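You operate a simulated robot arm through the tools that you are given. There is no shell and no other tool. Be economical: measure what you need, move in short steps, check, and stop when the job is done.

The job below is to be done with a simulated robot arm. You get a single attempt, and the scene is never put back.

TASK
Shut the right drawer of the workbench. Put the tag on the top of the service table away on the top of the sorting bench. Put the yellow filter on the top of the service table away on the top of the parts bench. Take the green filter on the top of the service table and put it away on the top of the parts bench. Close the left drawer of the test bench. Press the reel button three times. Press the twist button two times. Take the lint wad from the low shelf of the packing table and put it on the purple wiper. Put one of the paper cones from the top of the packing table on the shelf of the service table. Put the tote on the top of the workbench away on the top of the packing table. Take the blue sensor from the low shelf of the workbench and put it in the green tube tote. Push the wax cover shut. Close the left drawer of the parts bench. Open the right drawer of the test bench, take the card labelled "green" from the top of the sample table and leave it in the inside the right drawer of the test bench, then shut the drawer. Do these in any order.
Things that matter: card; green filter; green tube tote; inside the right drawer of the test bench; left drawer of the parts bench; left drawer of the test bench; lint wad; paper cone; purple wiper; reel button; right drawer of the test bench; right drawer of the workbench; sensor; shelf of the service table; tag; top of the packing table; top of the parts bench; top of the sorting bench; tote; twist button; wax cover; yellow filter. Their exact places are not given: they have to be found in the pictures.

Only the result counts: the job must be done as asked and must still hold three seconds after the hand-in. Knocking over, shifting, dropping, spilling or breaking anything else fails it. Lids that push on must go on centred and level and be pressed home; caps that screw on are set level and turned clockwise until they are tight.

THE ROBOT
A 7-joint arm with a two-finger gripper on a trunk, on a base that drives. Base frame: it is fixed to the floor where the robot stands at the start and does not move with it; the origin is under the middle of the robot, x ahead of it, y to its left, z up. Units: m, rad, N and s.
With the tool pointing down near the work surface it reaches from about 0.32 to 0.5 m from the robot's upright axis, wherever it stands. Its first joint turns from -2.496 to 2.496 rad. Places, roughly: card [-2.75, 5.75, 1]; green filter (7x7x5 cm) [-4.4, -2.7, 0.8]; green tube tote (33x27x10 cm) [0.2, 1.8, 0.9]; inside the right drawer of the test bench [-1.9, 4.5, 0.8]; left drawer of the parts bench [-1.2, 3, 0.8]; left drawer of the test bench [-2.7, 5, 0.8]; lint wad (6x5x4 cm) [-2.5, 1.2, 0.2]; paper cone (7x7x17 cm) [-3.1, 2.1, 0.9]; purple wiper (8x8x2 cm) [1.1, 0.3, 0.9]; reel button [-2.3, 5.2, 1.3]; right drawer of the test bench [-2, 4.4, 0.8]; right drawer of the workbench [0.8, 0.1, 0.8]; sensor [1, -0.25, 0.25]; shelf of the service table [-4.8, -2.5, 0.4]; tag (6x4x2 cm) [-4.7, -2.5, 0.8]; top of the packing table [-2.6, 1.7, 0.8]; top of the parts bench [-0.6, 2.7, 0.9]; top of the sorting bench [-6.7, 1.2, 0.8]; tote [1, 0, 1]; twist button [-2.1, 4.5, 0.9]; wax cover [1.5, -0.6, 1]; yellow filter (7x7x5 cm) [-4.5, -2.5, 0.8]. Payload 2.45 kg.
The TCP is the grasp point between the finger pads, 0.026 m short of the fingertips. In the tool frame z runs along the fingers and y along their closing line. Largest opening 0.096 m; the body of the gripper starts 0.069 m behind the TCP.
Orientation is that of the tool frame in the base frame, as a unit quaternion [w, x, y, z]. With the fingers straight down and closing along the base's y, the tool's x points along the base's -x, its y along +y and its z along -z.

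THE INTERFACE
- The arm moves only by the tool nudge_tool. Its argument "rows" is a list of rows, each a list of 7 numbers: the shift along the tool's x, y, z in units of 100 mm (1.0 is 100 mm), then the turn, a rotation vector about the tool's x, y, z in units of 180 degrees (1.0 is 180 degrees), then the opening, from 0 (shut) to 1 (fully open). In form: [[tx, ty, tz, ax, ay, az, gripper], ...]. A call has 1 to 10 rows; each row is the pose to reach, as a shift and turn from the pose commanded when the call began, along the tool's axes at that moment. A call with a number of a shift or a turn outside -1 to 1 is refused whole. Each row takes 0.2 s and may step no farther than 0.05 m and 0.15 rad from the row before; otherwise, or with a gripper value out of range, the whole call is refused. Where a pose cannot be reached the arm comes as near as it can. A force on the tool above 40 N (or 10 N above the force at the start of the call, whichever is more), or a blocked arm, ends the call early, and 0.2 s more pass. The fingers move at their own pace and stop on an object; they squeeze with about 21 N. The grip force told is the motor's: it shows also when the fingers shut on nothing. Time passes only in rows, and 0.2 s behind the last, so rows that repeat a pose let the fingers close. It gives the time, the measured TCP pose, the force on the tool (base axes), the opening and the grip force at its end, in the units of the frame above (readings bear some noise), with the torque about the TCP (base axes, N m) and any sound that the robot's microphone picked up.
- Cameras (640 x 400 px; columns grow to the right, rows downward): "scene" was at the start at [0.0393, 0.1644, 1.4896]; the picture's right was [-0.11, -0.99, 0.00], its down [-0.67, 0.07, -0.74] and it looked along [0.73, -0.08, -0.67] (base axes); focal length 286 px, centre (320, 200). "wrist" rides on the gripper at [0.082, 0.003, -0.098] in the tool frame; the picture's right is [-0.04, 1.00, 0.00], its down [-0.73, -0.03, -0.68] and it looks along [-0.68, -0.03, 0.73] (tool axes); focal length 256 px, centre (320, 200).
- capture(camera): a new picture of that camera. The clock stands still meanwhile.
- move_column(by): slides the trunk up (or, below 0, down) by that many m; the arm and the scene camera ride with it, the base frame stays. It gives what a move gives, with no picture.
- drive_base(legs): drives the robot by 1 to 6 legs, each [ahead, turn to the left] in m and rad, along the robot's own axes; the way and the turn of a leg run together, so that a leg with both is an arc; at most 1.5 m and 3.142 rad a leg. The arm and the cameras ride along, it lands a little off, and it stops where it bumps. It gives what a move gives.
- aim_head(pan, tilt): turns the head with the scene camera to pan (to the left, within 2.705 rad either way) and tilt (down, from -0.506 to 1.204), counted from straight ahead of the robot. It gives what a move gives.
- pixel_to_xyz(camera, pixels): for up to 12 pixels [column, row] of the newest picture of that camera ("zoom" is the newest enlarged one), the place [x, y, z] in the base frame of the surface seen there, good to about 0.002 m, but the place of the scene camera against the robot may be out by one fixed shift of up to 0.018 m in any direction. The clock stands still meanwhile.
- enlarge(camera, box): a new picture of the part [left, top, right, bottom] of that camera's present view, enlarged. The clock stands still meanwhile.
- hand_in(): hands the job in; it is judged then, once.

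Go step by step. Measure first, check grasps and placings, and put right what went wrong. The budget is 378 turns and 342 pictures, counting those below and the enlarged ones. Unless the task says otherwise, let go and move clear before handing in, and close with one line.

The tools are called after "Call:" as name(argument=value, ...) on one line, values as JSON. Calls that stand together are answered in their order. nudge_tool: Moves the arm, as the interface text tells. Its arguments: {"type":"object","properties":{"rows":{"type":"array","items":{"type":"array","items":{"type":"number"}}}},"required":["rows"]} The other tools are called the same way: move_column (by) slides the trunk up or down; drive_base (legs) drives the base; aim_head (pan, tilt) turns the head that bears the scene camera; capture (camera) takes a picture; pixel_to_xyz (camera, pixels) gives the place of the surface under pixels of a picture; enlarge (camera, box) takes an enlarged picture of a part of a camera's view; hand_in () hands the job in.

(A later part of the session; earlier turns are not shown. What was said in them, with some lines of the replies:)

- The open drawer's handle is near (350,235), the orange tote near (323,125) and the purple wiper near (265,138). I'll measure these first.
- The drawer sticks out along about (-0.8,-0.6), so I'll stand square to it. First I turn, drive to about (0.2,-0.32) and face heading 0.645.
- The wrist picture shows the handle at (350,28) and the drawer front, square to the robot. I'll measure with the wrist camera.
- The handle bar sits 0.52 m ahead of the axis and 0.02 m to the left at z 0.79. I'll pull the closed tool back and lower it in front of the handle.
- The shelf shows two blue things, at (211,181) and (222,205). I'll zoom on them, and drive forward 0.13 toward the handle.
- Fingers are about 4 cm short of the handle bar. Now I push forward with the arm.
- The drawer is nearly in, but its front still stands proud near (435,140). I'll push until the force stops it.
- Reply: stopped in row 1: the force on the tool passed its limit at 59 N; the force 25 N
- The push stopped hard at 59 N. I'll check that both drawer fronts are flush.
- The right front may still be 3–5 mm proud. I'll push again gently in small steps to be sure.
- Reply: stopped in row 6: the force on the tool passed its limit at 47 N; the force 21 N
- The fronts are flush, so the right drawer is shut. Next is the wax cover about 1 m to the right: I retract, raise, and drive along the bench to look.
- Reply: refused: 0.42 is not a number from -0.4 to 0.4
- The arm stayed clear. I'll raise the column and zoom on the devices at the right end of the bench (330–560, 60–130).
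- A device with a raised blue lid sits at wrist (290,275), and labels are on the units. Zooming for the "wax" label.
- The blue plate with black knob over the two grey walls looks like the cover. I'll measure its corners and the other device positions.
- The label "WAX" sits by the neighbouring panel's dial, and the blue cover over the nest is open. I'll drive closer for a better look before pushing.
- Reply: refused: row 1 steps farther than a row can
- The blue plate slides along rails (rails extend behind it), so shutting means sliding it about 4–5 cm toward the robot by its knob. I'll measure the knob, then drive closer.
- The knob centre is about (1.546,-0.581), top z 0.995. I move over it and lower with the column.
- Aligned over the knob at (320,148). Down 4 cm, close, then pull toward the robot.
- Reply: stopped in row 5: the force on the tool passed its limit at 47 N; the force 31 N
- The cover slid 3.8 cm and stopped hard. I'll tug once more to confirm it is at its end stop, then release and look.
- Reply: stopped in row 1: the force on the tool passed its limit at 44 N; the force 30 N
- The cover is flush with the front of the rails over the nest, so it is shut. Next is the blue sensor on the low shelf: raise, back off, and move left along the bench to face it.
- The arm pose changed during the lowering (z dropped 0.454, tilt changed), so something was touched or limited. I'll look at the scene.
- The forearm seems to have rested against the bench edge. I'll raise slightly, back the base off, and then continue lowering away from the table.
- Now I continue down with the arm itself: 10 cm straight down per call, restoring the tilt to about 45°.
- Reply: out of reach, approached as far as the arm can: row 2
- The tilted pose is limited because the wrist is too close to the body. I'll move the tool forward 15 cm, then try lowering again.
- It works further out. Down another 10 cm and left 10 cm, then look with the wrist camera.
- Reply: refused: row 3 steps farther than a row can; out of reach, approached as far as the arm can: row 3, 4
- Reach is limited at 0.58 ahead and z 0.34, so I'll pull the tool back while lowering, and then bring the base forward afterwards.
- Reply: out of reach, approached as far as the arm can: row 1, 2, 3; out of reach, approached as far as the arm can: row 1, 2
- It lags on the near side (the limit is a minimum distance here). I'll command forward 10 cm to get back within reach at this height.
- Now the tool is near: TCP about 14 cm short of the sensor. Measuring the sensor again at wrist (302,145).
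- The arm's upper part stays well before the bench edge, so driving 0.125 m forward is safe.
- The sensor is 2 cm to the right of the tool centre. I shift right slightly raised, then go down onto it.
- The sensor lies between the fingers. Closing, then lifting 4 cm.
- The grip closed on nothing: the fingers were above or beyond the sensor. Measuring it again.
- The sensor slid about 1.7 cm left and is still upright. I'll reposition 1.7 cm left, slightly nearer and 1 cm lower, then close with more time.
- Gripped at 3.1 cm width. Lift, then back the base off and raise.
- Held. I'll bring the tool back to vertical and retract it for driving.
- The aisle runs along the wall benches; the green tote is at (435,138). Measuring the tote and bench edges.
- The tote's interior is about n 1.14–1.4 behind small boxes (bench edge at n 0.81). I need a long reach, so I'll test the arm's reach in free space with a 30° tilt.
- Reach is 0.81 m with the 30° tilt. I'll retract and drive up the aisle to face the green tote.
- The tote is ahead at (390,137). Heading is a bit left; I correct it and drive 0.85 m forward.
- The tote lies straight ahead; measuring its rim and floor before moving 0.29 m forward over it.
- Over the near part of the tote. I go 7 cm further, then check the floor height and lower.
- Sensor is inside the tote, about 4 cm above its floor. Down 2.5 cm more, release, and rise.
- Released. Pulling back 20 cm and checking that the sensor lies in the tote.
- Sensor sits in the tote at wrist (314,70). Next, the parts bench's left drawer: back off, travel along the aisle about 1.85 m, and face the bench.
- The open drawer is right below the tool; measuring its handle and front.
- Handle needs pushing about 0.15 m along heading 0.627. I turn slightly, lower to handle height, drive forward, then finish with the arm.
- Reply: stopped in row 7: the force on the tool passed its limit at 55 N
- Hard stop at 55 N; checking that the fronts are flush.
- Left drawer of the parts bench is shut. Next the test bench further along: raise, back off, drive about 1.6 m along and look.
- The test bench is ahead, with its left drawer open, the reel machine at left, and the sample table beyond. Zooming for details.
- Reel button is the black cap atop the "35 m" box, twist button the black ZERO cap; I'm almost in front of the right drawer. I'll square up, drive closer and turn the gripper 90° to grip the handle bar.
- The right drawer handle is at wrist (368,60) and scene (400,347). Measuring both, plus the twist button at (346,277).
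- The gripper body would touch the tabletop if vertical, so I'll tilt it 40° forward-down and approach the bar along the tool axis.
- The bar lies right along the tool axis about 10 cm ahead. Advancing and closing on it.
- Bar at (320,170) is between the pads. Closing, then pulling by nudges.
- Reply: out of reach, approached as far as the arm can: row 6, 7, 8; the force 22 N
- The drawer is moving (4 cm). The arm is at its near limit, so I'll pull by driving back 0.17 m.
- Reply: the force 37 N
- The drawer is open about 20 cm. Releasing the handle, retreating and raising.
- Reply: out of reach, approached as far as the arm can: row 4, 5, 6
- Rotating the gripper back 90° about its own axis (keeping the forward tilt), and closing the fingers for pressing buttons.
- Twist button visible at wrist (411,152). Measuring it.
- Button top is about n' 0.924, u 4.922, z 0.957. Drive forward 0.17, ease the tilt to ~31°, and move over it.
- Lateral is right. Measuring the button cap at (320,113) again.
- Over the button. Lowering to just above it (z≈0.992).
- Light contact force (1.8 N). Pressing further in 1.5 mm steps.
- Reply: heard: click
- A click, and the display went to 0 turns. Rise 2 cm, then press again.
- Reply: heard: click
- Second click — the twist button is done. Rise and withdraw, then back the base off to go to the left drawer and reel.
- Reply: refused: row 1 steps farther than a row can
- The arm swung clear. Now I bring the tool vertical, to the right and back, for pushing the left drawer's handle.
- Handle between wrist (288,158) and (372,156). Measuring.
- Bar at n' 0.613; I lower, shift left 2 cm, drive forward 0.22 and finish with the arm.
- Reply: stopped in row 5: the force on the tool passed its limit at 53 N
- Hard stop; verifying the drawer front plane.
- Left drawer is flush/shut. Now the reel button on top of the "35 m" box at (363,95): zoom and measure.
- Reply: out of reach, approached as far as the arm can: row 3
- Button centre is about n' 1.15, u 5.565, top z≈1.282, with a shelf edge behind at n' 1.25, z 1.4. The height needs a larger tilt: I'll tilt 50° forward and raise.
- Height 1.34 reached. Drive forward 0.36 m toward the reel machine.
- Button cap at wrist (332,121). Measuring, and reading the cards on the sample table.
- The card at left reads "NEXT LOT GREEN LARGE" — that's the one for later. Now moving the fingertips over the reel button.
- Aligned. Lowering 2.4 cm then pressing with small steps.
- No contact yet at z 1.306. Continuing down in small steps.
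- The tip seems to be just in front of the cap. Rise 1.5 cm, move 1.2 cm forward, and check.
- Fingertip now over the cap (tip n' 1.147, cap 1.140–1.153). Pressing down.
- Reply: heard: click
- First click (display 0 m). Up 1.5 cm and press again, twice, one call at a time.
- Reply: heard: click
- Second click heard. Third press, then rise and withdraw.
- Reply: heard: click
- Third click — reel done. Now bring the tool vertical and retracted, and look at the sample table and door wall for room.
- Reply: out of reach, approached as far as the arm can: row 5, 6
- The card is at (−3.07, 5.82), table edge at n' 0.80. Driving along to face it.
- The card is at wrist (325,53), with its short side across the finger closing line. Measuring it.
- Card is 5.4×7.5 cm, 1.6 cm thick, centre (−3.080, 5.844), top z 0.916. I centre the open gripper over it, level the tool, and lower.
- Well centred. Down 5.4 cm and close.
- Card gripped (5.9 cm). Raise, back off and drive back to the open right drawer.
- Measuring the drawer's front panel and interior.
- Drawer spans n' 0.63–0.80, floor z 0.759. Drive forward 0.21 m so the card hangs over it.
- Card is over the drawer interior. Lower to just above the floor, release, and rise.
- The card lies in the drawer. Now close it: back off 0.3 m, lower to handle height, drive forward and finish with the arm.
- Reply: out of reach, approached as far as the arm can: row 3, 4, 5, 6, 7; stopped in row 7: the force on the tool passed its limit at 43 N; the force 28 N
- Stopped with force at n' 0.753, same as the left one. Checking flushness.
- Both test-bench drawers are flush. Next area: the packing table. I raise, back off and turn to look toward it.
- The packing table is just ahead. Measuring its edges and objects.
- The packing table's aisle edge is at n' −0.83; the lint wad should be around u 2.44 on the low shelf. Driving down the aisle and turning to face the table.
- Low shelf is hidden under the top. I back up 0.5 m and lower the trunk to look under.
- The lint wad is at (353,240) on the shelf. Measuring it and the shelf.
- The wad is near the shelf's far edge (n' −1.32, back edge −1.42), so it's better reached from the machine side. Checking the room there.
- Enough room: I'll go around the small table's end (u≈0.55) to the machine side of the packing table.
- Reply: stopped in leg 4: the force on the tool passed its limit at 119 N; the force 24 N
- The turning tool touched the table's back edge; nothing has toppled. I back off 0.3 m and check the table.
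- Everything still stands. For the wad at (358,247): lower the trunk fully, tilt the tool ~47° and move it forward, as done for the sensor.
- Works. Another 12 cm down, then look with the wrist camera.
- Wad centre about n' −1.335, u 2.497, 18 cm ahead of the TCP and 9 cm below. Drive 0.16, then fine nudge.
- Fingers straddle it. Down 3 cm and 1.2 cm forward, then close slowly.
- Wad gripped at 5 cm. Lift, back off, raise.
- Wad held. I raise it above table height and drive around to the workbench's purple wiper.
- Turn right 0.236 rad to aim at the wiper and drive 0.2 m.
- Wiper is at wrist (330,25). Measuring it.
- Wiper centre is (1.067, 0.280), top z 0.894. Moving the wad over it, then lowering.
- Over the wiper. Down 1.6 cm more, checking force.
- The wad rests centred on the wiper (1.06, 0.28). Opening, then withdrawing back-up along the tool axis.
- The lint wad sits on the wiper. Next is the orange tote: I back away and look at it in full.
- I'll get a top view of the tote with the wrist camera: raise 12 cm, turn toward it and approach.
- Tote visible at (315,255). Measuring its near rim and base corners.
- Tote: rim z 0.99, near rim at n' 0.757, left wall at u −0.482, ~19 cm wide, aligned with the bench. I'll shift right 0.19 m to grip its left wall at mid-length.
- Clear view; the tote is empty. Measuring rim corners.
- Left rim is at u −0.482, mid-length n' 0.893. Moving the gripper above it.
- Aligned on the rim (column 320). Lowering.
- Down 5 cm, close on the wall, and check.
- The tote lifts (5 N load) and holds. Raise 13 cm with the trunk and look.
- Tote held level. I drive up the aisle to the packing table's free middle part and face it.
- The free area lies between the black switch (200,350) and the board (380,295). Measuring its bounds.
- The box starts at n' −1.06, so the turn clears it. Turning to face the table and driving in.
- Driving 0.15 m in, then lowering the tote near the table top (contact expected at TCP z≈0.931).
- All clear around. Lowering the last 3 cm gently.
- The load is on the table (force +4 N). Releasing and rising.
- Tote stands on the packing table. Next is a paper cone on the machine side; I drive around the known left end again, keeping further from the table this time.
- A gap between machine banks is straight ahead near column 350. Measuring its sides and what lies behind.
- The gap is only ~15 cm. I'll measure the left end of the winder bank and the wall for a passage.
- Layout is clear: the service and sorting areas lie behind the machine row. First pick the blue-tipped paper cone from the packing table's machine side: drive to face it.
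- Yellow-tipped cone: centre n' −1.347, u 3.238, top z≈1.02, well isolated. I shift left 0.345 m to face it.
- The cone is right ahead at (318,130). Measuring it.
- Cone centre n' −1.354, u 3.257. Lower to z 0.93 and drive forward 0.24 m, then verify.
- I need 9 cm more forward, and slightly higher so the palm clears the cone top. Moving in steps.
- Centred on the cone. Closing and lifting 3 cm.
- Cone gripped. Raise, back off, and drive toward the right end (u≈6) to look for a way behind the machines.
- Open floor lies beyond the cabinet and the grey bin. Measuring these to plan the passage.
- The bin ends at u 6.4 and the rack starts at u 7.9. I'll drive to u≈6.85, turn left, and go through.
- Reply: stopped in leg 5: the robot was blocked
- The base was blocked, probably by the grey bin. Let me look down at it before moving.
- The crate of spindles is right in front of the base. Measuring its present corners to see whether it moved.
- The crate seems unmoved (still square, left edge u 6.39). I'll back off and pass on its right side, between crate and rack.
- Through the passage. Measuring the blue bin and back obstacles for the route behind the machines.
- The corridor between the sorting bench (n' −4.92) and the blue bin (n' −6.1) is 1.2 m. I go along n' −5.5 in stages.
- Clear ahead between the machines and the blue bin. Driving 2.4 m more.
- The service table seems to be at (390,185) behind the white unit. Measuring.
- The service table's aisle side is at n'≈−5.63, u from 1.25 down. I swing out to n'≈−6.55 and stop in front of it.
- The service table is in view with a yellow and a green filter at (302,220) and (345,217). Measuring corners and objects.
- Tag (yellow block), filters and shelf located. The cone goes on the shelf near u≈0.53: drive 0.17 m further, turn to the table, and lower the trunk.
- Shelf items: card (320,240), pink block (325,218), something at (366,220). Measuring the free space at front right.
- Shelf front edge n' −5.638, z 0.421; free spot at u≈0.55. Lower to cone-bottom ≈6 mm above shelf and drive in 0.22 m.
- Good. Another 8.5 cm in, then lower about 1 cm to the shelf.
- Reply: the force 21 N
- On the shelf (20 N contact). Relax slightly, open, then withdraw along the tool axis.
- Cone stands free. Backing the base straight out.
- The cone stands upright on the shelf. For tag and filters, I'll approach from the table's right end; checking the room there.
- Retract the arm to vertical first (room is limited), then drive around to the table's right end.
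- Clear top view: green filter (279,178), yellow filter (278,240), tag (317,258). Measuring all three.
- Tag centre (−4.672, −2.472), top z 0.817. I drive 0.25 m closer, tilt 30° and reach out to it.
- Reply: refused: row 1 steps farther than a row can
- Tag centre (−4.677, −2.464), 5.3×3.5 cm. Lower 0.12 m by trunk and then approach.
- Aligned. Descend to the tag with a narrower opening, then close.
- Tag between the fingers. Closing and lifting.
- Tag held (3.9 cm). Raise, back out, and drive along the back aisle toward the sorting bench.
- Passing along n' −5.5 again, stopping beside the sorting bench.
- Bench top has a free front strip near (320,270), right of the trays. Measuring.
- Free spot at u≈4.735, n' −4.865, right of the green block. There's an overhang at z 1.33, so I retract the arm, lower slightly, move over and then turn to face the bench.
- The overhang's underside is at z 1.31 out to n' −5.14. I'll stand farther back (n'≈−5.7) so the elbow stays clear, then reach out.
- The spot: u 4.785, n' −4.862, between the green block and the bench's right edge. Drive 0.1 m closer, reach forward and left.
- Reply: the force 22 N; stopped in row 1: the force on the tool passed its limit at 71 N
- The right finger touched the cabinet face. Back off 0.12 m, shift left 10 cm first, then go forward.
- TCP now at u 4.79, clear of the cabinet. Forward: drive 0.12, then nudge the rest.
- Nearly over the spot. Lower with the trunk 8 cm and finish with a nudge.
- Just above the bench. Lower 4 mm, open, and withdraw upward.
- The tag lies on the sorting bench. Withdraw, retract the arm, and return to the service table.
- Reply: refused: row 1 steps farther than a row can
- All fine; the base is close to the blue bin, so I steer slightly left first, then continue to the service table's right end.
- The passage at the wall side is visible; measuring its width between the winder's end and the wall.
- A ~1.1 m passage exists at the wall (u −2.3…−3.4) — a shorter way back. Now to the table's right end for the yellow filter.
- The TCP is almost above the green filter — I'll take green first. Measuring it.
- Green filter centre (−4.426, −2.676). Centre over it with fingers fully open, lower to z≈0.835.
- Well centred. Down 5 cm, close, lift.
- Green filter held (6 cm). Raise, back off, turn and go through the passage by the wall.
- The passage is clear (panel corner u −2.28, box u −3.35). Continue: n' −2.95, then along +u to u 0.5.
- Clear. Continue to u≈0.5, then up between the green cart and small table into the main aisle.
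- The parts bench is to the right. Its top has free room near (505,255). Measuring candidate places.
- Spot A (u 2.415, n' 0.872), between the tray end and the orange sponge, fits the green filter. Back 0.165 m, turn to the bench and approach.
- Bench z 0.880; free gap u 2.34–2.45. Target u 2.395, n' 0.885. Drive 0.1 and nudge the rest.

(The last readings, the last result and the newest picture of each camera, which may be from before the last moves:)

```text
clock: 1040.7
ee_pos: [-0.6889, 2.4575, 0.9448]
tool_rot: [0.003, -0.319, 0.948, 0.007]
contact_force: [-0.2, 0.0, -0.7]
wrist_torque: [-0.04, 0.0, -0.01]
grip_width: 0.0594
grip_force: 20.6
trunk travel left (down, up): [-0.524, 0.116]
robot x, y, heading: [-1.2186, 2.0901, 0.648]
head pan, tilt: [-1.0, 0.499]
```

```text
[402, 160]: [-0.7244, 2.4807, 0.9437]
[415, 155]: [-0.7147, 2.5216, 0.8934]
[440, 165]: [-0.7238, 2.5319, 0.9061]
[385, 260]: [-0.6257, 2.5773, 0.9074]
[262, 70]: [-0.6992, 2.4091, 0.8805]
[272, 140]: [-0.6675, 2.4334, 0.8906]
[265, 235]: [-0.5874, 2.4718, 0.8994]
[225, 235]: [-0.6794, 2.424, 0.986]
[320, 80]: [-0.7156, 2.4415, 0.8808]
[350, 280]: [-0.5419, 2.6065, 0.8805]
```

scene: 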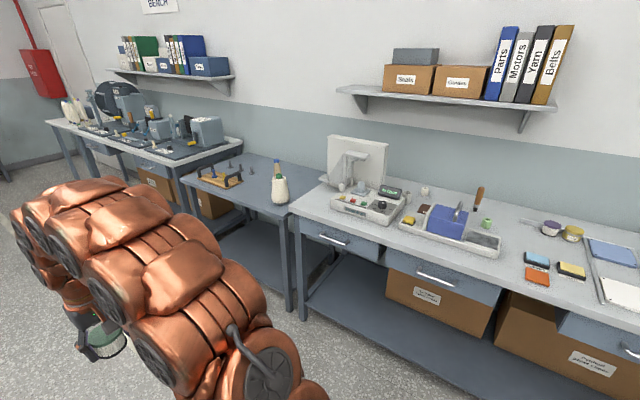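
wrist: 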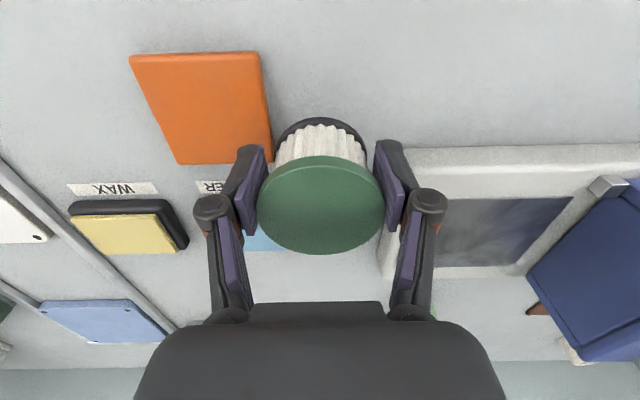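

The gap at the front is too tight for the fingers. Further back (n' 1.085, u 2.375) there's more room; raise 6 cm, drive 0.2 m in and shift right 2 cm.

Call:
move_column(by=0.06)

Call:
drive_base(legs=[[0.2, 0]])

Call:
nudge_tool(rows=[[0, -0.25, 0, 0, 0, 0, 0.2]])

Call:
capture(camera="wrist")

```text
clock: 1041.7
ee_pos: [-0.6896, 2.4579, 1.0046]
tool_rot: [0.002, -0.319, 0.948, 0.005]
contact_force: [0.0, 0.1, -0.2]
wrist_torque: [-0.01, 0.01, -0.02]
grip_width: 0.0594
grip_force: 21.7
trunk travel left (down, up): [-0.584, 0.056]
robot x, y, heading: [-1.2127, 2.0869, 0.649]
head pan, tilt: [-1.0, 0.499]
```

```text
clock: 1043.3
ee_pos: [-0.5293, 2.58, 1.0058]
tool_rot: [0.002, -0.32, 0.947, 0.004]
contact_force: [0.5, 0.5, -0.6]
wrist_torque: [-0.03, 0.01, 0.02]
grip_width: 0.0594
grip_force: 20.9
trunk travel left (down, up): [-0.584, 0.056]
robot x, y, heading: [-1.0516, 2.2118, 0.652]
head pan, tilt: [-1.0, 0.499]
```

```text
clock: 1043.7
ee_pos: [-0.5163, 2.5605, 1.0068]
tool_rot: [0.002, -0.32, 0.948, 0.006]
contact_force: [-0.2, 1.1, -0.2]
wrist_torque: [-0.04, -0.03, 0.0]
grip_width: 0.0596
grip_force: 20.7
trunk travel left (down, up): [-0.584, 0.056]
robot x, y, heading: [-1.0548, 2.2081, 0.65]
head pan, tilt: [-1.0, 0.499]
```

```text
120 pictures are left
```

wrist: 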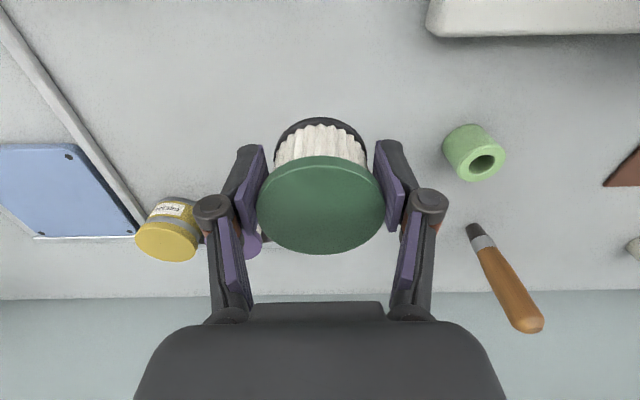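

Call:
pixel_to_xyz(camera="wrist", pixels=[[258, 243], [250, 252], [245, 235], [262, 238], [445, 155], [460, 135], [180, 225], [430, 30], [300, 90], [268, 225], [472, 230]])

```text
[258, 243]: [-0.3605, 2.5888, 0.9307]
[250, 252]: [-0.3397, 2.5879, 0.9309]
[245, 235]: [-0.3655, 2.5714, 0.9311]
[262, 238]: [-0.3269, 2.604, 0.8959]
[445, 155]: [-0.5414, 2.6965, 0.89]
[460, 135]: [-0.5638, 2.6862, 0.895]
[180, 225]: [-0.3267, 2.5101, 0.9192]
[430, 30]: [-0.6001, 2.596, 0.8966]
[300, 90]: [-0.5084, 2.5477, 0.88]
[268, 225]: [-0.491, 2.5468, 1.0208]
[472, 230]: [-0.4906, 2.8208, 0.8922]
```

Spot is clear on all sides (purple filter 10 cm off). Lowering to the bench.

Call:
move_column(by=-0.083)

Call:
nudge_tool(rows=[[0, 0, 0.04, 0, 0, 0, 0.2], [0, 0, 0.075, 0, 0, 0, 0.2], [0, 0, 0.1, 0, 0, 0, 0.2]])

```text
clock: 1044.9
ee_pos: [-0.5163, 2.5599, 0.9226]
tool_rot: [0.002, -0.32, 0.947, 0.006]
contact_force: [-0.2, -0.4, -0.5]
wrist_torque: [-0.04, 0.01, -0.01]
grip_width: 0.0595
grip_force: 20.4
trunk travel left (down, up): [-0.501, 0.139]
robot x, y, heading: [-1.0522, 2.2097, 0.652]
head pan, tilt: [-1.0, 0.499]
```

```text
clock: 1045.7
ee_pos: [-0.5152, 2.5629, 0.9146]
tool_rot: [0.003, -0.32, 0.947, 0.006]
contact_force: [1.0, 2.0, 17.8]
wrist_torque: [0.09, -0.12, 0.0]
grip_width: 0.0601
grip_force: 20.9
trunk travel left (down, up): [-0.501, 0.139]
robot x, y, heading: [-1.0554, 2.2104, 0.657]
head pan, tilt: [-1.0, 0.499]
```

Contact (18 N). Relax 1.5 mm, open slightly and rise.

Call:
nudge_tool(rows=[[0, 0, -0.02, 0, 0, 0, 0.2], [0, 0, -0.02, 0, 0, 0, 0.7], [0, 0, -0.02, 0, 0, 0, 0.8], [0, 0, -0.02, 0, 0, 0, 0.8], [0, 0, -0.3, 0, 0, 0, 0.8], [0, 0, -0.7, 0, 0, 0, 0.8], [0, 0, -1.0, 0, 0, 0, 0.8]])

Call:
capture(camera="wrist")

```text
clock: 1047.3
ee_pos: [-0.5135, 2.5599, 1.0129]
tool_rot: [0.001, -0.32, 0.947, 0.005]
contact_force: [0.7, 0.5, -0.9]
wrist_torque: [0.01, -0.01, 0.01]
grip_width: 0.0767
grip_force: 0.0
trunk travel left (down, up): [-0.501, 0.139]
robot x, y, heading: [-1.0546, 2.2089, 0.658]
head pan, tilt: [-1.0, 0.499]
```

```text
119 pictures are left
```

wrist: 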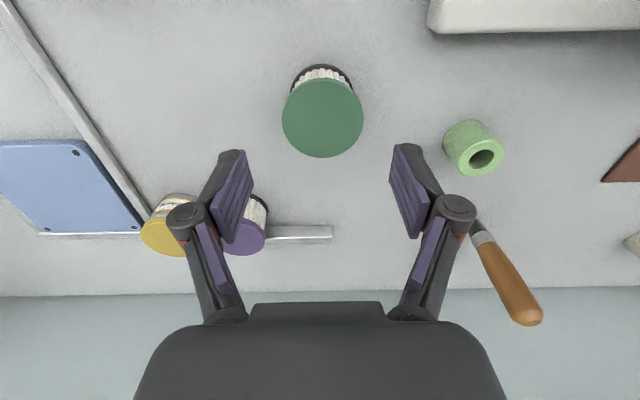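

Green filter stands upright on the parts bench. Now return for the yellow filter: first check the bench's right end for its spot while backing off.

Call:
move_column(by=0.13)

Call:
drive_base(legs=[[-0.5, 0]])

Call:
aim_head(pan=-0.4, tilt=0.6)

Call:
capture(camera="scene")

```text
clock: 1048.9
ee_pos: [-0.5134, 2.5598, 1.1425]
tool_rot: [0.002, -0.32, 0.947, 0.005]
contact_force: [0.1, 0.5, -0.3]
wrist_torque: [0.01, 0.0, 0.02]
grip_width: 0.0767
grip_force: 0.2
trunk travel left (down, up): [-0.631, 0.009]
robot x, y, heading: [-1.0573, 2.2102, 0.653]
head pan, tilt: [-1.0, 0.499]
```

```text
clock: 1051.8
ee_pos: [-0.9102, 2.2569, 1.1428]
tool_rot: [0.002, -0.319, 0.948, 0.006]
contact_force: [0.4, 0.7, -0.9]
wrist_torque: [0.01, 0.0, 0.01]
grip_width: 0.0766
grip_force: 0.0
trunk travel left (down, up): [-0.631, 0.009]
robot x, y, heading: [-1.4507, 1.9079, 0.643]
head pan, tilt: [-1.0, 0.499]
```

```text
clock: 1052.8
ee_pos: [-0.9102, 2.2569, 1.142]
tool_rot: [0.002, -0.32, 0.947, 0.005]
contact_force: [-0.2, 0.3, 0.4]
wrist_torque: [0.01, -0.02, -0.01]
grip_width: 0.0769
grip_force: 0.1
trunk travel left (down, up): [-0.631, 0.009]
robot x, y, heading: [-1.4502, 1.9086, 0.655]
head pan, tilt: [-0.4, 0.6]
```

```text
118 pictures are left
```

scene: 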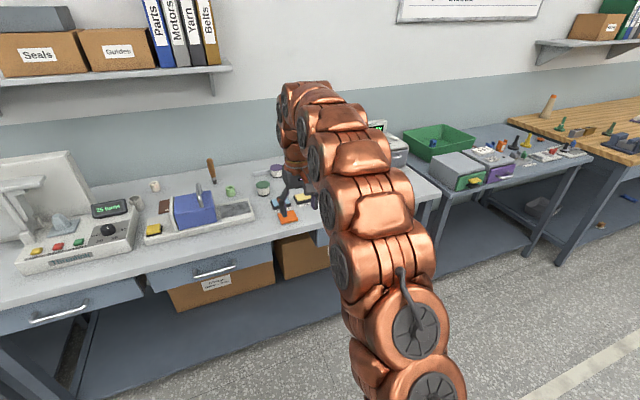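

Driving back along the same way to the service table for the yellow filter.

Call:
drive_base(legs=[[0, -1.6], [0.95, 0], [0.95, 0], [0, -1.57], [1.43, 0], [1.43, 0]])

Call:
drive_base(legs=[[0, 1.57], [1.1, 0], [1.1, 0], [1.0, 0]])

Call:
aim_head(pan=-0.8, tilt=0.45)

Call:
capture(camera="scene")

```text
clock: 1083.5
ee_pos: [-3.2169, -1.6052, 1.1435]
tool_rot: [0.006, 0.953, 0.304, -0.002]
contact_force: [0.6, 0.7, -0.1]
wrist_torque: [0.0, -0.02, -0.02]
grip_width: 0.0768
grip_force: 0.1
trunk travel left (down, up): [-0.631, 0.009]
robot x, y, heading: [-2.6649, -1.272, -2.523]
head pan, tilt: [-0.4, 0.6]
```

```text
clock: 1102.9
ee_pos: [-0.4618, -4.3908, 1.1426]
tool_rot: [0.005, 0.452, 0.892, 0.003]
contact_force: [-0.5, 0.5, -0.4]
wrist_torque: [-0.02, 0.0, 0.01]
grip_width: 0.077
grip_force: 0.1
trunk travel left (down, up): [-0.631, 0.009]
robot x, y, heading: [-0.8001, -3.843, -0.938]
head pan, tilt: [-0.4, 0.6]
```

```text
clock: 1103.8
ee_pos: [-0.4598, -4.3903, 1.1439]
tool_rot: [0.006, 0.453, 0.892, 0.002]
contact_force: [0.5, -0.1, 0.4]
wrist_torque: [-0.02, 0.0, 0.0]
grip_width: 0.0767
grip_force: 0.1
trunk travel left (down, up): [-0.631, 0.009]
robot x, y, heading: [-0.7993, -3.8425, -0.938]
head pan, tilt: [-0.799, 0.45]
```

```text
117 pictures are left
```

scene: 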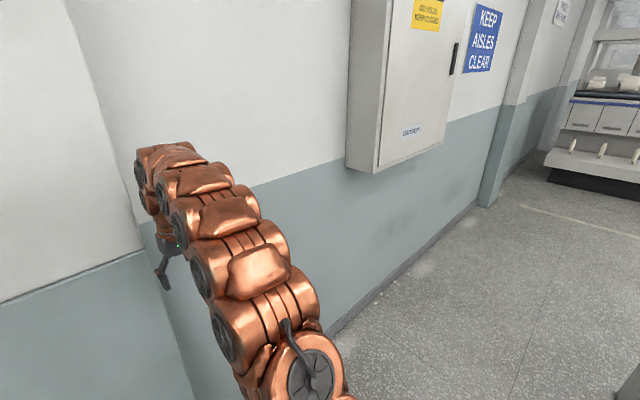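

I'm at u −2.64; I'll angle slightly toward the middle of the passage and go through.

Call:
drive_base(legs=[[0, -1.452], [1.2, 0], [0, -0.125], [1.08, 0], [0, -1.57]])

Call:
drive_base(legs=[[1.2, 0], [0.9, 0]])

Call:
aim_head(pan=0.0, tilt=0.6)

Call:
capture(camera="scene")

```text
clock: 1122.7
ee_pos: [-2.8487, -4.747, 1.1431]
tool_rot: [0.003, 0.893, -0.449, -0.005]
contact_force: [0.1, 0.4, -0.2]
wrist_torque: [-0.01, 0.04, 0.01]
grip_width: 0.0766
grip_force: 0.1
trunk travel left (down, up): [-0.631, 0.009]
robot x, y, heading: [-2.5069, -5.2929, 2.211]
head pan, tilt: [-0.799, 0.45]
```

```text
clock: 1133.2
ee_pos: [-4.1367, -3.0708, 1.1435]
tool_rot: [0.003, 0.898, -0.44, -0.004]
contact_force: [0.2, -0.5, 0.2]
wrist_torque: [-0.02, -0.01, -0.03]
grip_width: 0.0768
grip_force: 0.1
trunk travel left (down, up): [-0.631, 0.009]
robot x, y, heading: [-3.7813, -3.6094, 2.227]
head pan, tilt: [-0.799, 0.45]
```

```text
clock: 1134.3
ee_pos: [-4.1384, -3.0712, 1.1423]
tool_rot: [0.002, 0.898, -0.439, -0.005]
contact_force: [-0.3, 0.0, -0.3]
wrist_torque: [0.01, 0.02, 0.03]
grip_width: 0.0771
grip_force: 0.1
trunk travel left (down, up): [-0.631, 0.009]
robot x, y, heading: [-3.7818, -3.6084, 2.231]
head pan, tilt: [0.0, 0.6]
```

```text
116 pictures are left
```

scene: 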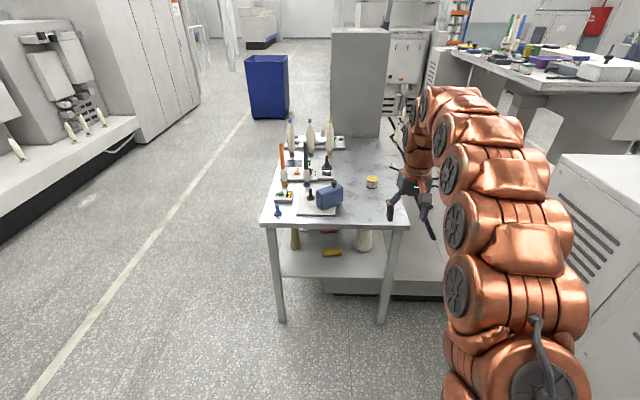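

Yellow filter at (372,183) straight ahead. Drive 0.65 m closer and look down.

Call:
drive_base(legs=[[0, -0.03], [0.63, 0]])

Call:
capture(camera="wrist")

```text
clock: 1138.2
ee_pos: [-4.4954, -2.5637, 1.1441]
tool_rot: [0.002, 0.894, -0.447, -0.006]
contact_force: [0.4, 0.3, 0.4]
wrist_torque: [-0.02, 0.01, 0.02]
grip_width: 0.0769
grip_force: 0.1
trunk travel left (down, up): [-0.631, 0.009]
robot x, y, heading: [-4.1525, -3.1096, 2.212]
head pan, tilt: [0.0, 0.6]
```

```text
115 pictures are left
```

wrist: 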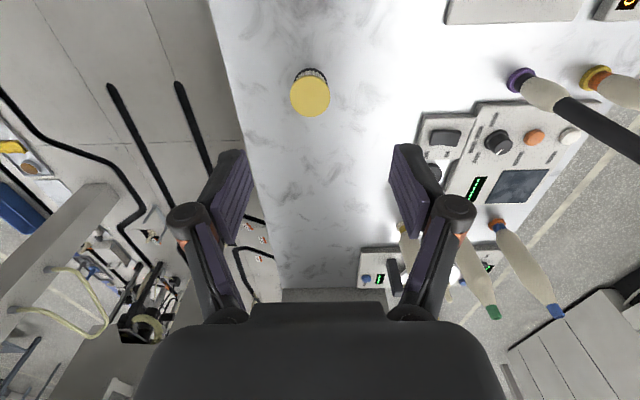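

Call:
pixel_to_xyz(camera="wrist", pixels=[[292, 97], [328, 97], [310, 82], [310, 114], [310, 98]])

```text
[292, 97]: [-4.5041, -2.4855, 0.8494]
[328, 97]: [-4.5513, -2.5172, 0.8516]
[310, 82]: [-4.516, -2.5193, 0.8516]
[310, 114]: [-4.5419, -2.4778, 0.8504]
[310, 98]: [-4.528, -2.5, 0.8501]
```

Yellow filter centre (−4.528, −2.500). Move 7 cm forward and 1.2 cm right over it, lower.

Call:
nudge_tool(rows=[[-0.35, -0.06, 0, 0, 0, 0, 1.0], [-0.704, -0.121, 0, 0, 0, 0, 1.0], [-0.704, -0.121, 0, 0, 0, 0, 1.0]])

Call:
move_column(by=-0.25)

Call:
capture(camera="wrist")

```text
clock: 1139.0
ee_pos: [-4.5282, -2.4998, 1.1432]
tool_rot: [0.003, 0.894, -0.448, -0.005]
contact_force: [-0.1, 0.8, -0.7]
wrist_torque: [0.02, -0.01, 0.0]
grip_width: 0.0962
grip_force: 0.2
trunk travel left (down, up): [-0.631, 0.009]
robot x, y, heading: [-4.1538, -3.108, 2.21]
head pan, tilt: [0.0, 0.6]
```

```text
clock: 1141.5
ee_pos: [-4.5287, -2.5003, 0.8937]
tool_rot: [0.003, 0.894, -0.447, -0.005]
contact_force: [-0.6, 0.2, -0.1]
wrist_torque: [0.0, -0.03, -0.02]
grip_width: 0.0958
grip_force: 0.0
trunk travel left (down, up): [-0.381, 0.259]
robot x, y, heading: [-4.1504, -3.1119, 2.214]
head pan, tilt: [0.0, 0.6]
```

```text
114 pictures are left
```

wrist: 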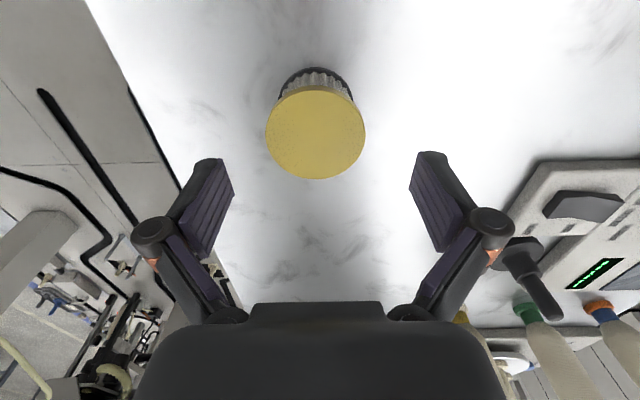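

Centred. Down 5.8 cm, close and lift.

Call:
nudge_tool(rows=[[0, 0, 0.3, 0, 0, 0, 1.0], [0, 0, 0.585, 0, 0, 0, 1.0], [0, 0, 0.585, 0, 0, 0, 0.6], [0, 0, 0.585, 0, 0, 0, 0.4], [0, 0, 0.585, 0, 0, 0, 0.3], [0, 0, 0.585, 0, 0, 0, 0.2], [0, 0, 0.585, 0, 0, 0, 0.2], [0, 0, 0.3, 0, 0, 0, 0.2], [0, 0, -0.1, 0, 0, 0, 0.2]])

Call:
move_column(by=0.15)

Call:
capture(camera="wrist")

```text
clock: 1143.5
ee_pos: [-4.5278, -2.5009, 0.9021]
tool_rot: [0.004, 0.894, -0.448, -0.004]
contact_force: [-0.1, 0.1, -1.4]
wrist_torque: [0.01, 0.01, 0.01]
grip_width: 0.0594
grip_force: 21.0
trunk travel left (down, up): [-0.381, 0.259]
robot x, y, heading: [-4.1515, -3.1092, 2.209]
head pan, tilt: [0.0, 0.6]
```

```text
clock: 1145.3
ee_pos: [-4.5279, -2.5011, 1.0538]
tool_rot: [0.002, 0.894, -0.448, -0.006]
contact_force: [1.2, 0.6, -1.3]
wrist_torque: [0.04, 0.0, -0.01]
grip_width: 0.0592
grip_force: 20.6
trunk travel left (down, up): [-0.531, 0.109]
robot x, y, heading: [-4.1467, -3.107, 2.21]
head pan, tilt: [0.0, 0.6]
```

```text
113 pictures are left
```

wrist: 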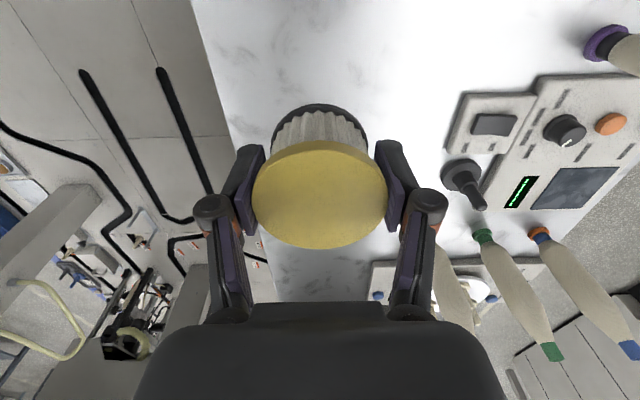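

Yellow filter held. Retract the arm a little, raise, and take the same route back.

Call:
move_column(by=0.1)

Call:
drive_base(legs=[[-0.45, 0]])

Call:
nudge_tool(rows=[[0.45, 0, 0, 0, 0, 0, 0.2], [0.9, 0, 0, 0, 0, 0, 0.2], [1.0, 0, 0, 0, 0, 0, 0.2]])

Call:
drive_base(legs=[[0, 1.57], [0, 1.559], [1.1, 0], [1.08, 0], [0, 1.57]])

Call:
capture(camera="scene")

```text
clock: 1146.6
ee_pos: [-4.5285, -2.5013, 1.1534]
tool_rot: [0.003, 0.894, -0.449, -0.004]
contact_force: [0.0, -0.3, -0.5]
wrist_torque: [0.0, 0.0, 0.01]
grip_width: 0.0593
grip_force: 20.7
trunk travel left (down, up): [-0.631, 0.009]
robot x, y, heading: [-4.1508, -3.1096, 2.21]
head pan, tilt: [0.0, 0.6]
```

```text
clock: 1149.3
ee_pos: [-4.2582, -2.8613, 1.1541]
tool_rot: [0.003, 0.894, -0.447, -0.005]
contact_force: [-0.2, 0.0, -0.6]
wrist_torque: [-0.03, -0.02, -0.01]
grip_width: 0.0594
grip_force: 20.6
trunk travel left (down, up): [-0.631, 0.009]
robot x, y, heading: [-3.8823, -3.4714, 2.213]
head pan, tilt: [0.0, 0.6]
```

```text
clock: 1150.1
ee_pos: [-4.1984, -2.9407, 1.1529]
tool_rot: [0.002, 0.894, -0.448, -0.005]
contact_force: [-0.1, 1.4, -0.7]
wrist_torque: [0.02, -0.05, 0.01]
grip_width: 0.0593
grip_force: 20.6
trunk travel left (down, up): [-0.631, 0.009]
robot x, y, heading: [-3.8803, -3.4703, 2.216]
head pan, tilt: [0.0, 0.6]
```

```text
clock: 1172.4
ee_pos: [-2.0632, -4.9808, 1.1523]
tool_rot: [0.002, -0.279, 0.96, 0.006]
contact_force: [-0.8, -0.3, -0.2]
wrist_torque: [0.02, -0.02, 0.0]
grip_width: 0.0591
grip_force: 20.8
trunk travel left (down, up): [-0.631, 0.009]
robot x, y, heading: [-2.6144, -5.2549, 0.568]
head pan, tilt: [0.0, 0.6]
```

```text
112 pictures are left
```

scene: 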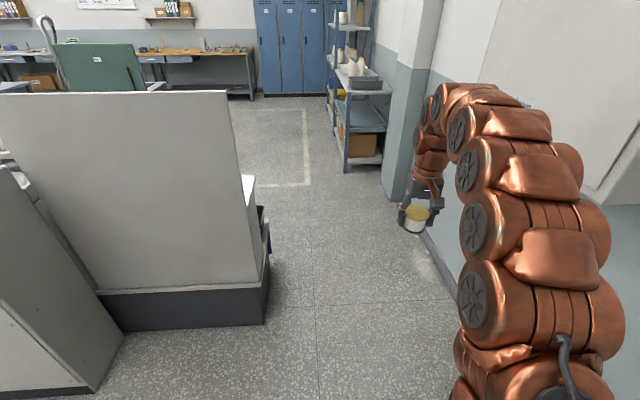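

In position by the passage; correct heading and go through, then back to the main aisle.

Call:
drive_base(legs=[[0, 0.045], [1.15, 0], [1.12, 0], [0, 1.585], [1.2, 0], [1.0, 0]])

Call:
drive_base(legs=[[1.0, 0], [0, -1.57], [1.45, 0], [1.45, 0]])

Call:
aim_head(pan=0.3, tilt=0.5)

Call:
capture(camera="scene")

```text
clock: 1198.3
ee_pos: [-2.1817, -1.5518, 1.1523]
tool_rot: [0.002, 0.874, -0.486, -0.005]
contact_force: [0.1, 0.3, -0.6]
wrist_torque: [-0.01, 0.03, 0.0]
grip_width: 0.0599
grip_force: 20.6
trunk travel left (down, up): [-0.631, 0.009]
robot x, y, heading: [-1.9116, -2.105, 2.119]
head pan, tilt: [0.0, 0.6]
```

```text
clock: 1220.8
ee_pos: [0.4854, 0.627, 1.1521]
tool_rot: [0.003, -0.293, 0.956, 0.006]
contact_force: [0.3, 0.4, -1.4]
wrist_torque: [0.01, 0.01, -0.01]
grip_width: 0.0594
grip_force: 20.7
trunk travel left (down, up): [-0.631, 0.009]
robot x, y, heading: [-0.0594, 0.3319, 0.589]
head pan, tilt: [0.0, 0.6]
```

```text
clock: 1221.6
ee_pos: [0.4842, 0.6262, 1.1522]
tool_rot: [0.002, -0.293, 0.956, 0.006]
contact_force: [-0.3, -0.3, -1.0]
wrist_torque: [0.0, 0.0, 0.0]
grip_width: 0.0596
grip_force: 21.5
trunk travel left (down, up): [-0.631, 0.009]
robot x, y, heading: [-0.0638, 0.3353, 0.589]
head pan, tilt: [0.3, 0.499]
```

```text
111 pictures are left
```

scene: 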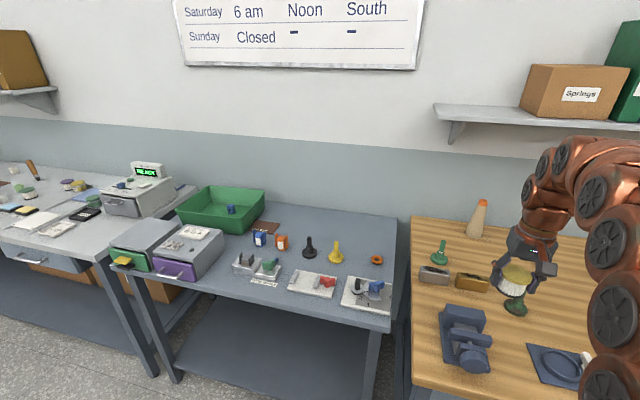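

Back in the main aisle. The parts bench's right front corner near (85,240) looks free; measuring it.

Call:
enlarge(camera="scene", box=[0, 160, 180, 290])

Call:
pixel_to_xyz(camera="scene", pixels=[[85, 240], [72, 228], [95, 255], [88, 228], [100, 240], [60, 238], [80, 250], [105, 215]])

```text
3.08 times, centred on (90, 225) of scene
```

zoom: 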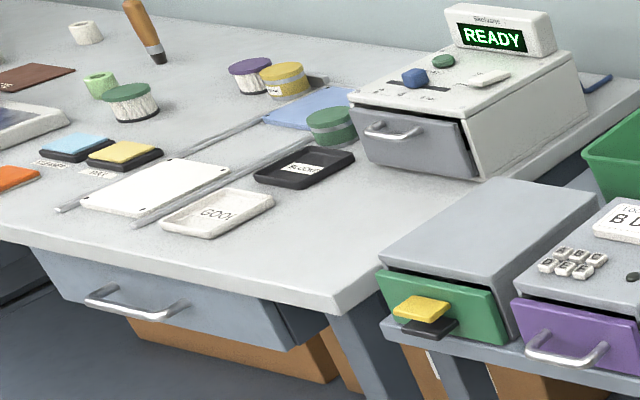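

```text
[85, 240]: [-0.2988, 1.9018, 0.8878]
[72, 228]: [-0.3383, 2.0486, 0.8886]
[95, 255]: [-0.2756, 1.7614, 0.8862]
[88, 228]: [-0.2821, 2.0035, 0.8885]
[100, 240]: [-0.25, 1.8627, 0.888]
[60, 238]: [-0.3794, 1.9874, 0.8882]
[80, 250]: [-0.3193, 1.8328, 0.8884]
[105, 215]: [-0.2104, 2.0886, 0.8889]
```

Plenty of room at u≈1.70, n' 0.895. Driving there and facing the bench.

Call:
drive_base(legs=[[-0.25, 0], [0, 1.61], [0.75, 0], [0.7, 0], [0, -1.57], [0.25, 0]])

Call:
capture(camera="wrist")

```text
clock: 1239.8
ee_pos: [-0.411, 1.808, 1.1529]
tool_rot: [0.001, -0.313, 0.95, 0.005]
contact_force: [0.8, -0.8, -0.4]
wrist_torque: [0.02, -0.01, 0.0]
grip_width: 0.0594
grip_force: 21.0
trunk travel left (down, up): [-0.631, 0.009]
robot x, y, heading: [-0.9398, 1.496, 0.638]
head pan, tilt: [0.3, 0.499]
```

```text
109 pictures are left
```

wrist: 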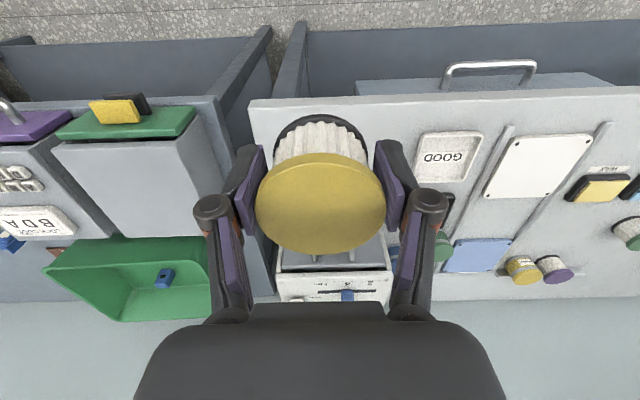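

Call:
pixel_to_xyz(camera="wrist", pixels=[[418, 175], [420, 135], [300, 262], [360, 262], [262, 130], [400, 150], [340, 100], [445, 205], [270, 240]])

```text
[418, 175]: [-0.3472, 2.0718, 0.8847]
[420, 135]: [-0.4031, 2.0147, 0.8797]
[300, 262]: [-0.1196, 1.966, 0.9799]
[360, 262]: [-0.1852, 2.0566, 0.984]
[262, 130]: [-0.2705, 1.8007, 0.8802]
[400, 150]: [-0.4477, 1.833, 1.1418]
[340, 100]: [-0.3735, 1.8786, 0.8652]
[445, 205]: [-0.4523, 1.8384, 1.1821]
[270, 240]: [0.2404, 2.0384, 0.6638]
```

Target u 1.72, n' 0.91. Drive 0.15, nudge 3 cm, lower.

Call:
drive_base(legs=[[0.15, 0]])

Call:
nudge_tool(rows=[[-0.3, 0.12, 0, 0, 0, 0, 0.2]])

Call:
move_column(by=-0.2)

Call:
capture(camera="wrist")

```text
clock: 1241.2
ee_pos: [-0.2916, 1.8979, 1.153]
tool_rot: [0.002, -0.313, 0.95, 0.005]
contact_force: [-0.6, -0.7, -0.2]
wrist_torque: [0.02, -0.02, -0.01]
grip_width: 0.0593
grip_force: 21.2
trunk travel left (down, up): [-0.631, 0.009]
robot x, y, heading: [-0.8194, 1.583, 0.632]
head pan, tilt: [0.3, 0.499]
```

```text
clock: 1241.6
ee_pos: [-0.2726, 1.9269, 1.1536]
tool_rot: [0.003, -0.312, 0.95, 0.006]
contact_force: [-0.3, -1.0, -0.7]
wrist_torque: [0.02, 0.0, -0.01]
grip_width: 0.0596
grip_force: 20.6
trunk travel left (down, up): [-0.631, 0.009]
robot x, y, heading: [-0.824, 1.5858, 0.634]
head pan, tilt: [0.3, 0.499]
```

```text
clock: 1243.7
ee_pos: [-0.2726, 1.9265, 0.9522]
tool_rot: [0.002, -0.312, 0.95, 0.006]
contact_force: [1.0, 0.4, -0.3]
wrist_torque: [-0.01, 0.01, 0.0]
grip_width: 0.0594
grip_force: 21.0
trunk travel left (down, up): [-0.431, 0.209]
robot x, y, heading: [-0.8244, 1.5845, 0.633]
head pan, tilt: [0.3, 0.499]
```

```text
108 pictures are left
```

wrist: 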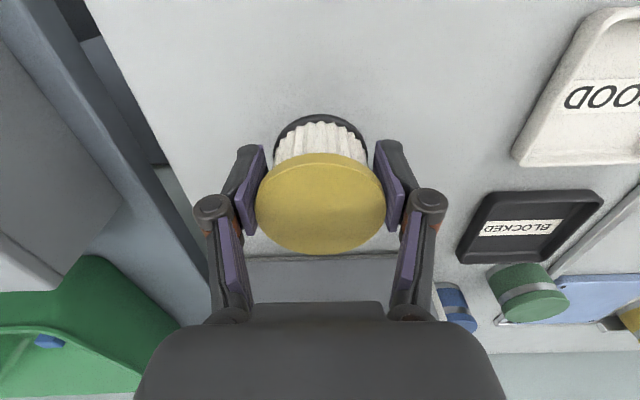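

Clear all round. Lower the last 3.6 cm gently.

Call:
nudge_tool(rows=[[0, 0, 0.15, 0, 0, 0, 0.2], [0, 0, 0.28, 0, 0, 0, 0.2], [0, 0, 0.33, 0, 0, 0, 0.2], [0, 0, 0.36, 0, 0, 0, 0.2], [0, 0, 0.38, 0, 0, 0, 0.2]])

Call:
nudge_tool(rows=[[0, 0, -0.01, 0, 0, 0, 0.2], [0, 0, -0.01, 0, 0, 0, 0.7], [0, 0, -0.01, 0, 0, 0, 0.8], [0, 0, -0.01, 0, 0, 0, 0.8], [0, 0, -0.3, 0, 0, 0, 0.8], [0, 0, -0.7, 0, 0, 0, 0.8], [0, 0, -1.0, 0, 0, 0, 0.8]])

Call:
capture(camera="wrist")

```text
clock: 1244.9
ee_pos: [-0.2738, 1.9275, 0.9151]
tool_rot: [0.004, -0.313, 0.95, 0.006]
contact_force: [-0.7, 2.2, 10.4]
wrist_torque: [-0.18, -0.13, 0.03]
grip_width: 0.0594
grip_force: 21.1
trunk travel left (down, up): [-0.431, 0.209]
robot x, y, heading: [-0.8276, 1.5822, 0.639]
head pan, tilt: [0.3, 0.499]
```

```text
clock: 1246.5
ee_pos: [-0.2747, 1.925, 1.0138]
tool_rot: [0.0, -0.313, 0.95, 0.006]
contact_force: [-0.3, -0.7, -0.1]
wrist_torque: [-0.02, 0.02, 0.02]
grip_width: 0.0771
grip_force: 0.0
trunk travel left (down, up): [-0.431, 0.209]
robot x, y, heading: [-0.8247, 1.5879, 0.634]
head pan, tilt: [0.3, 0.499]
```

```text
107 pictures are left
```

wrist: 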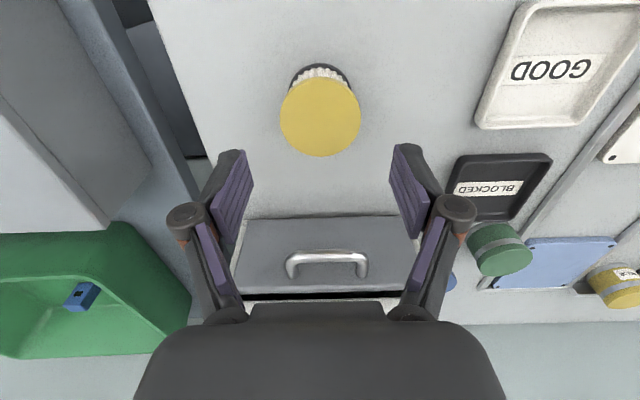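

Both filters stand on the parts bench. I move clear and take a final look at the workbench (drawer, wad, cover).

Call:
move_column(by=0.2)

Call:
drive_base(legs=[[-0.6, 0]])

Call:
aim_head(pan=-0.85, tilt=0.4)

Call:
capture(camera="scene")

Call:
enlarge(camera="scene", box=[200, 100, 500, 290])

```text
clock: 1248.7
ee_pos: [-0.2737, 1.9254, 1.215]
tool_rot: [0.002, -0.313, 0.95, 0.005]
contact_force: [0.0, -1.2, 0.3]
wrist_torque: [-0.03, -0.03, -0.04]
grip_width: 0.0768
grip_force: 0.1
trunk travel left (down, up): [-0.631, 0.009]
robot x, y, heading: [-0.8223, 1.5844, 0.641]
head pan, tilt: [0.3, 0.499]
```

```text
clock: 1252.1
ee_pos: [-0.7568, 1.5752, 1.2148]
tool_rot: [0.001, -0.319, 0.948, 0.004]
contact_force: [0.4, 0.2, -0.4]
wrist_torque: [0.01, 0.05, -0.01]
grip_width: 0.0769
grip_force: 0.0
trunk travel left (down, up): [-0.631, 0.009]
robot x, y, heading: [-1.2994, 1.2274, 0.653]
head pan, tilt: [0.3, 0.499]
```

```text
clock: 1253.4
ee_pos: [-0.7564, 1.5757, 1.2152]
tool_rot: [0.002, -0.318, 0.948, 0.005]
contact_force: [0.6, -0.8, 0.2]
wrist_torque: [0.04, 0.0, 0.02]
grip_width: 0.0766
grip_force: 0.1
trunk travel left (down, up): [-0.631, 0.009]
robot x, y, heading: [-1.3023, 1.2285, 0.644]
head pan, tilt: [-0.85, 0.4]
```

```text
106 pictures are left
```

scene: 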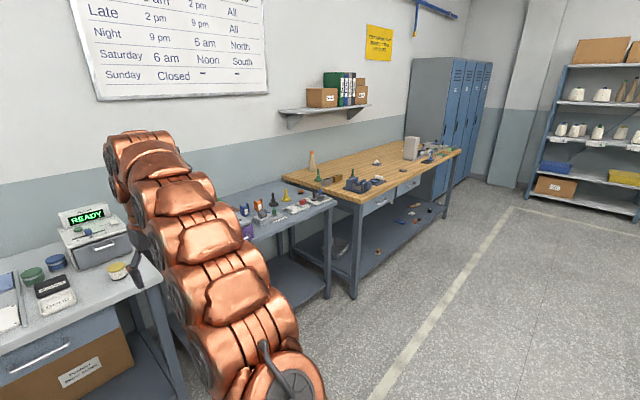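

```text
2.11 times, centred on (350, 195) of scene
```

zoom: 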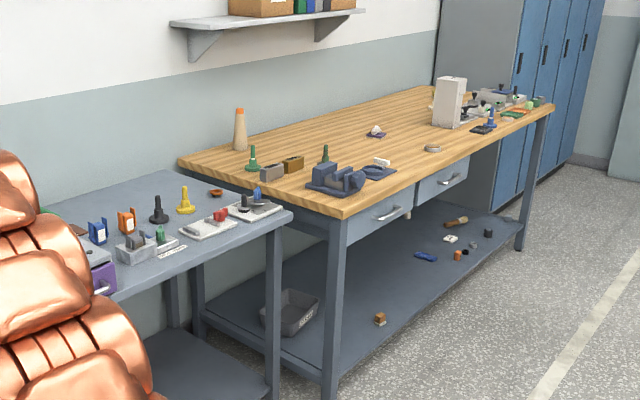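

Both workbench drawers look flush, and the wad sits on the wiper. Everything asked has been done and the arm is clear, so I'm handing in.

Call:
hand_in()

```text
The job is handed in.
```

I finished every part of the job and handed it in, with the arm clear of everything. In tight spots the base bumped the spindle crate, and the tool touched the packing table and a cabinet; none of them appeared to move.
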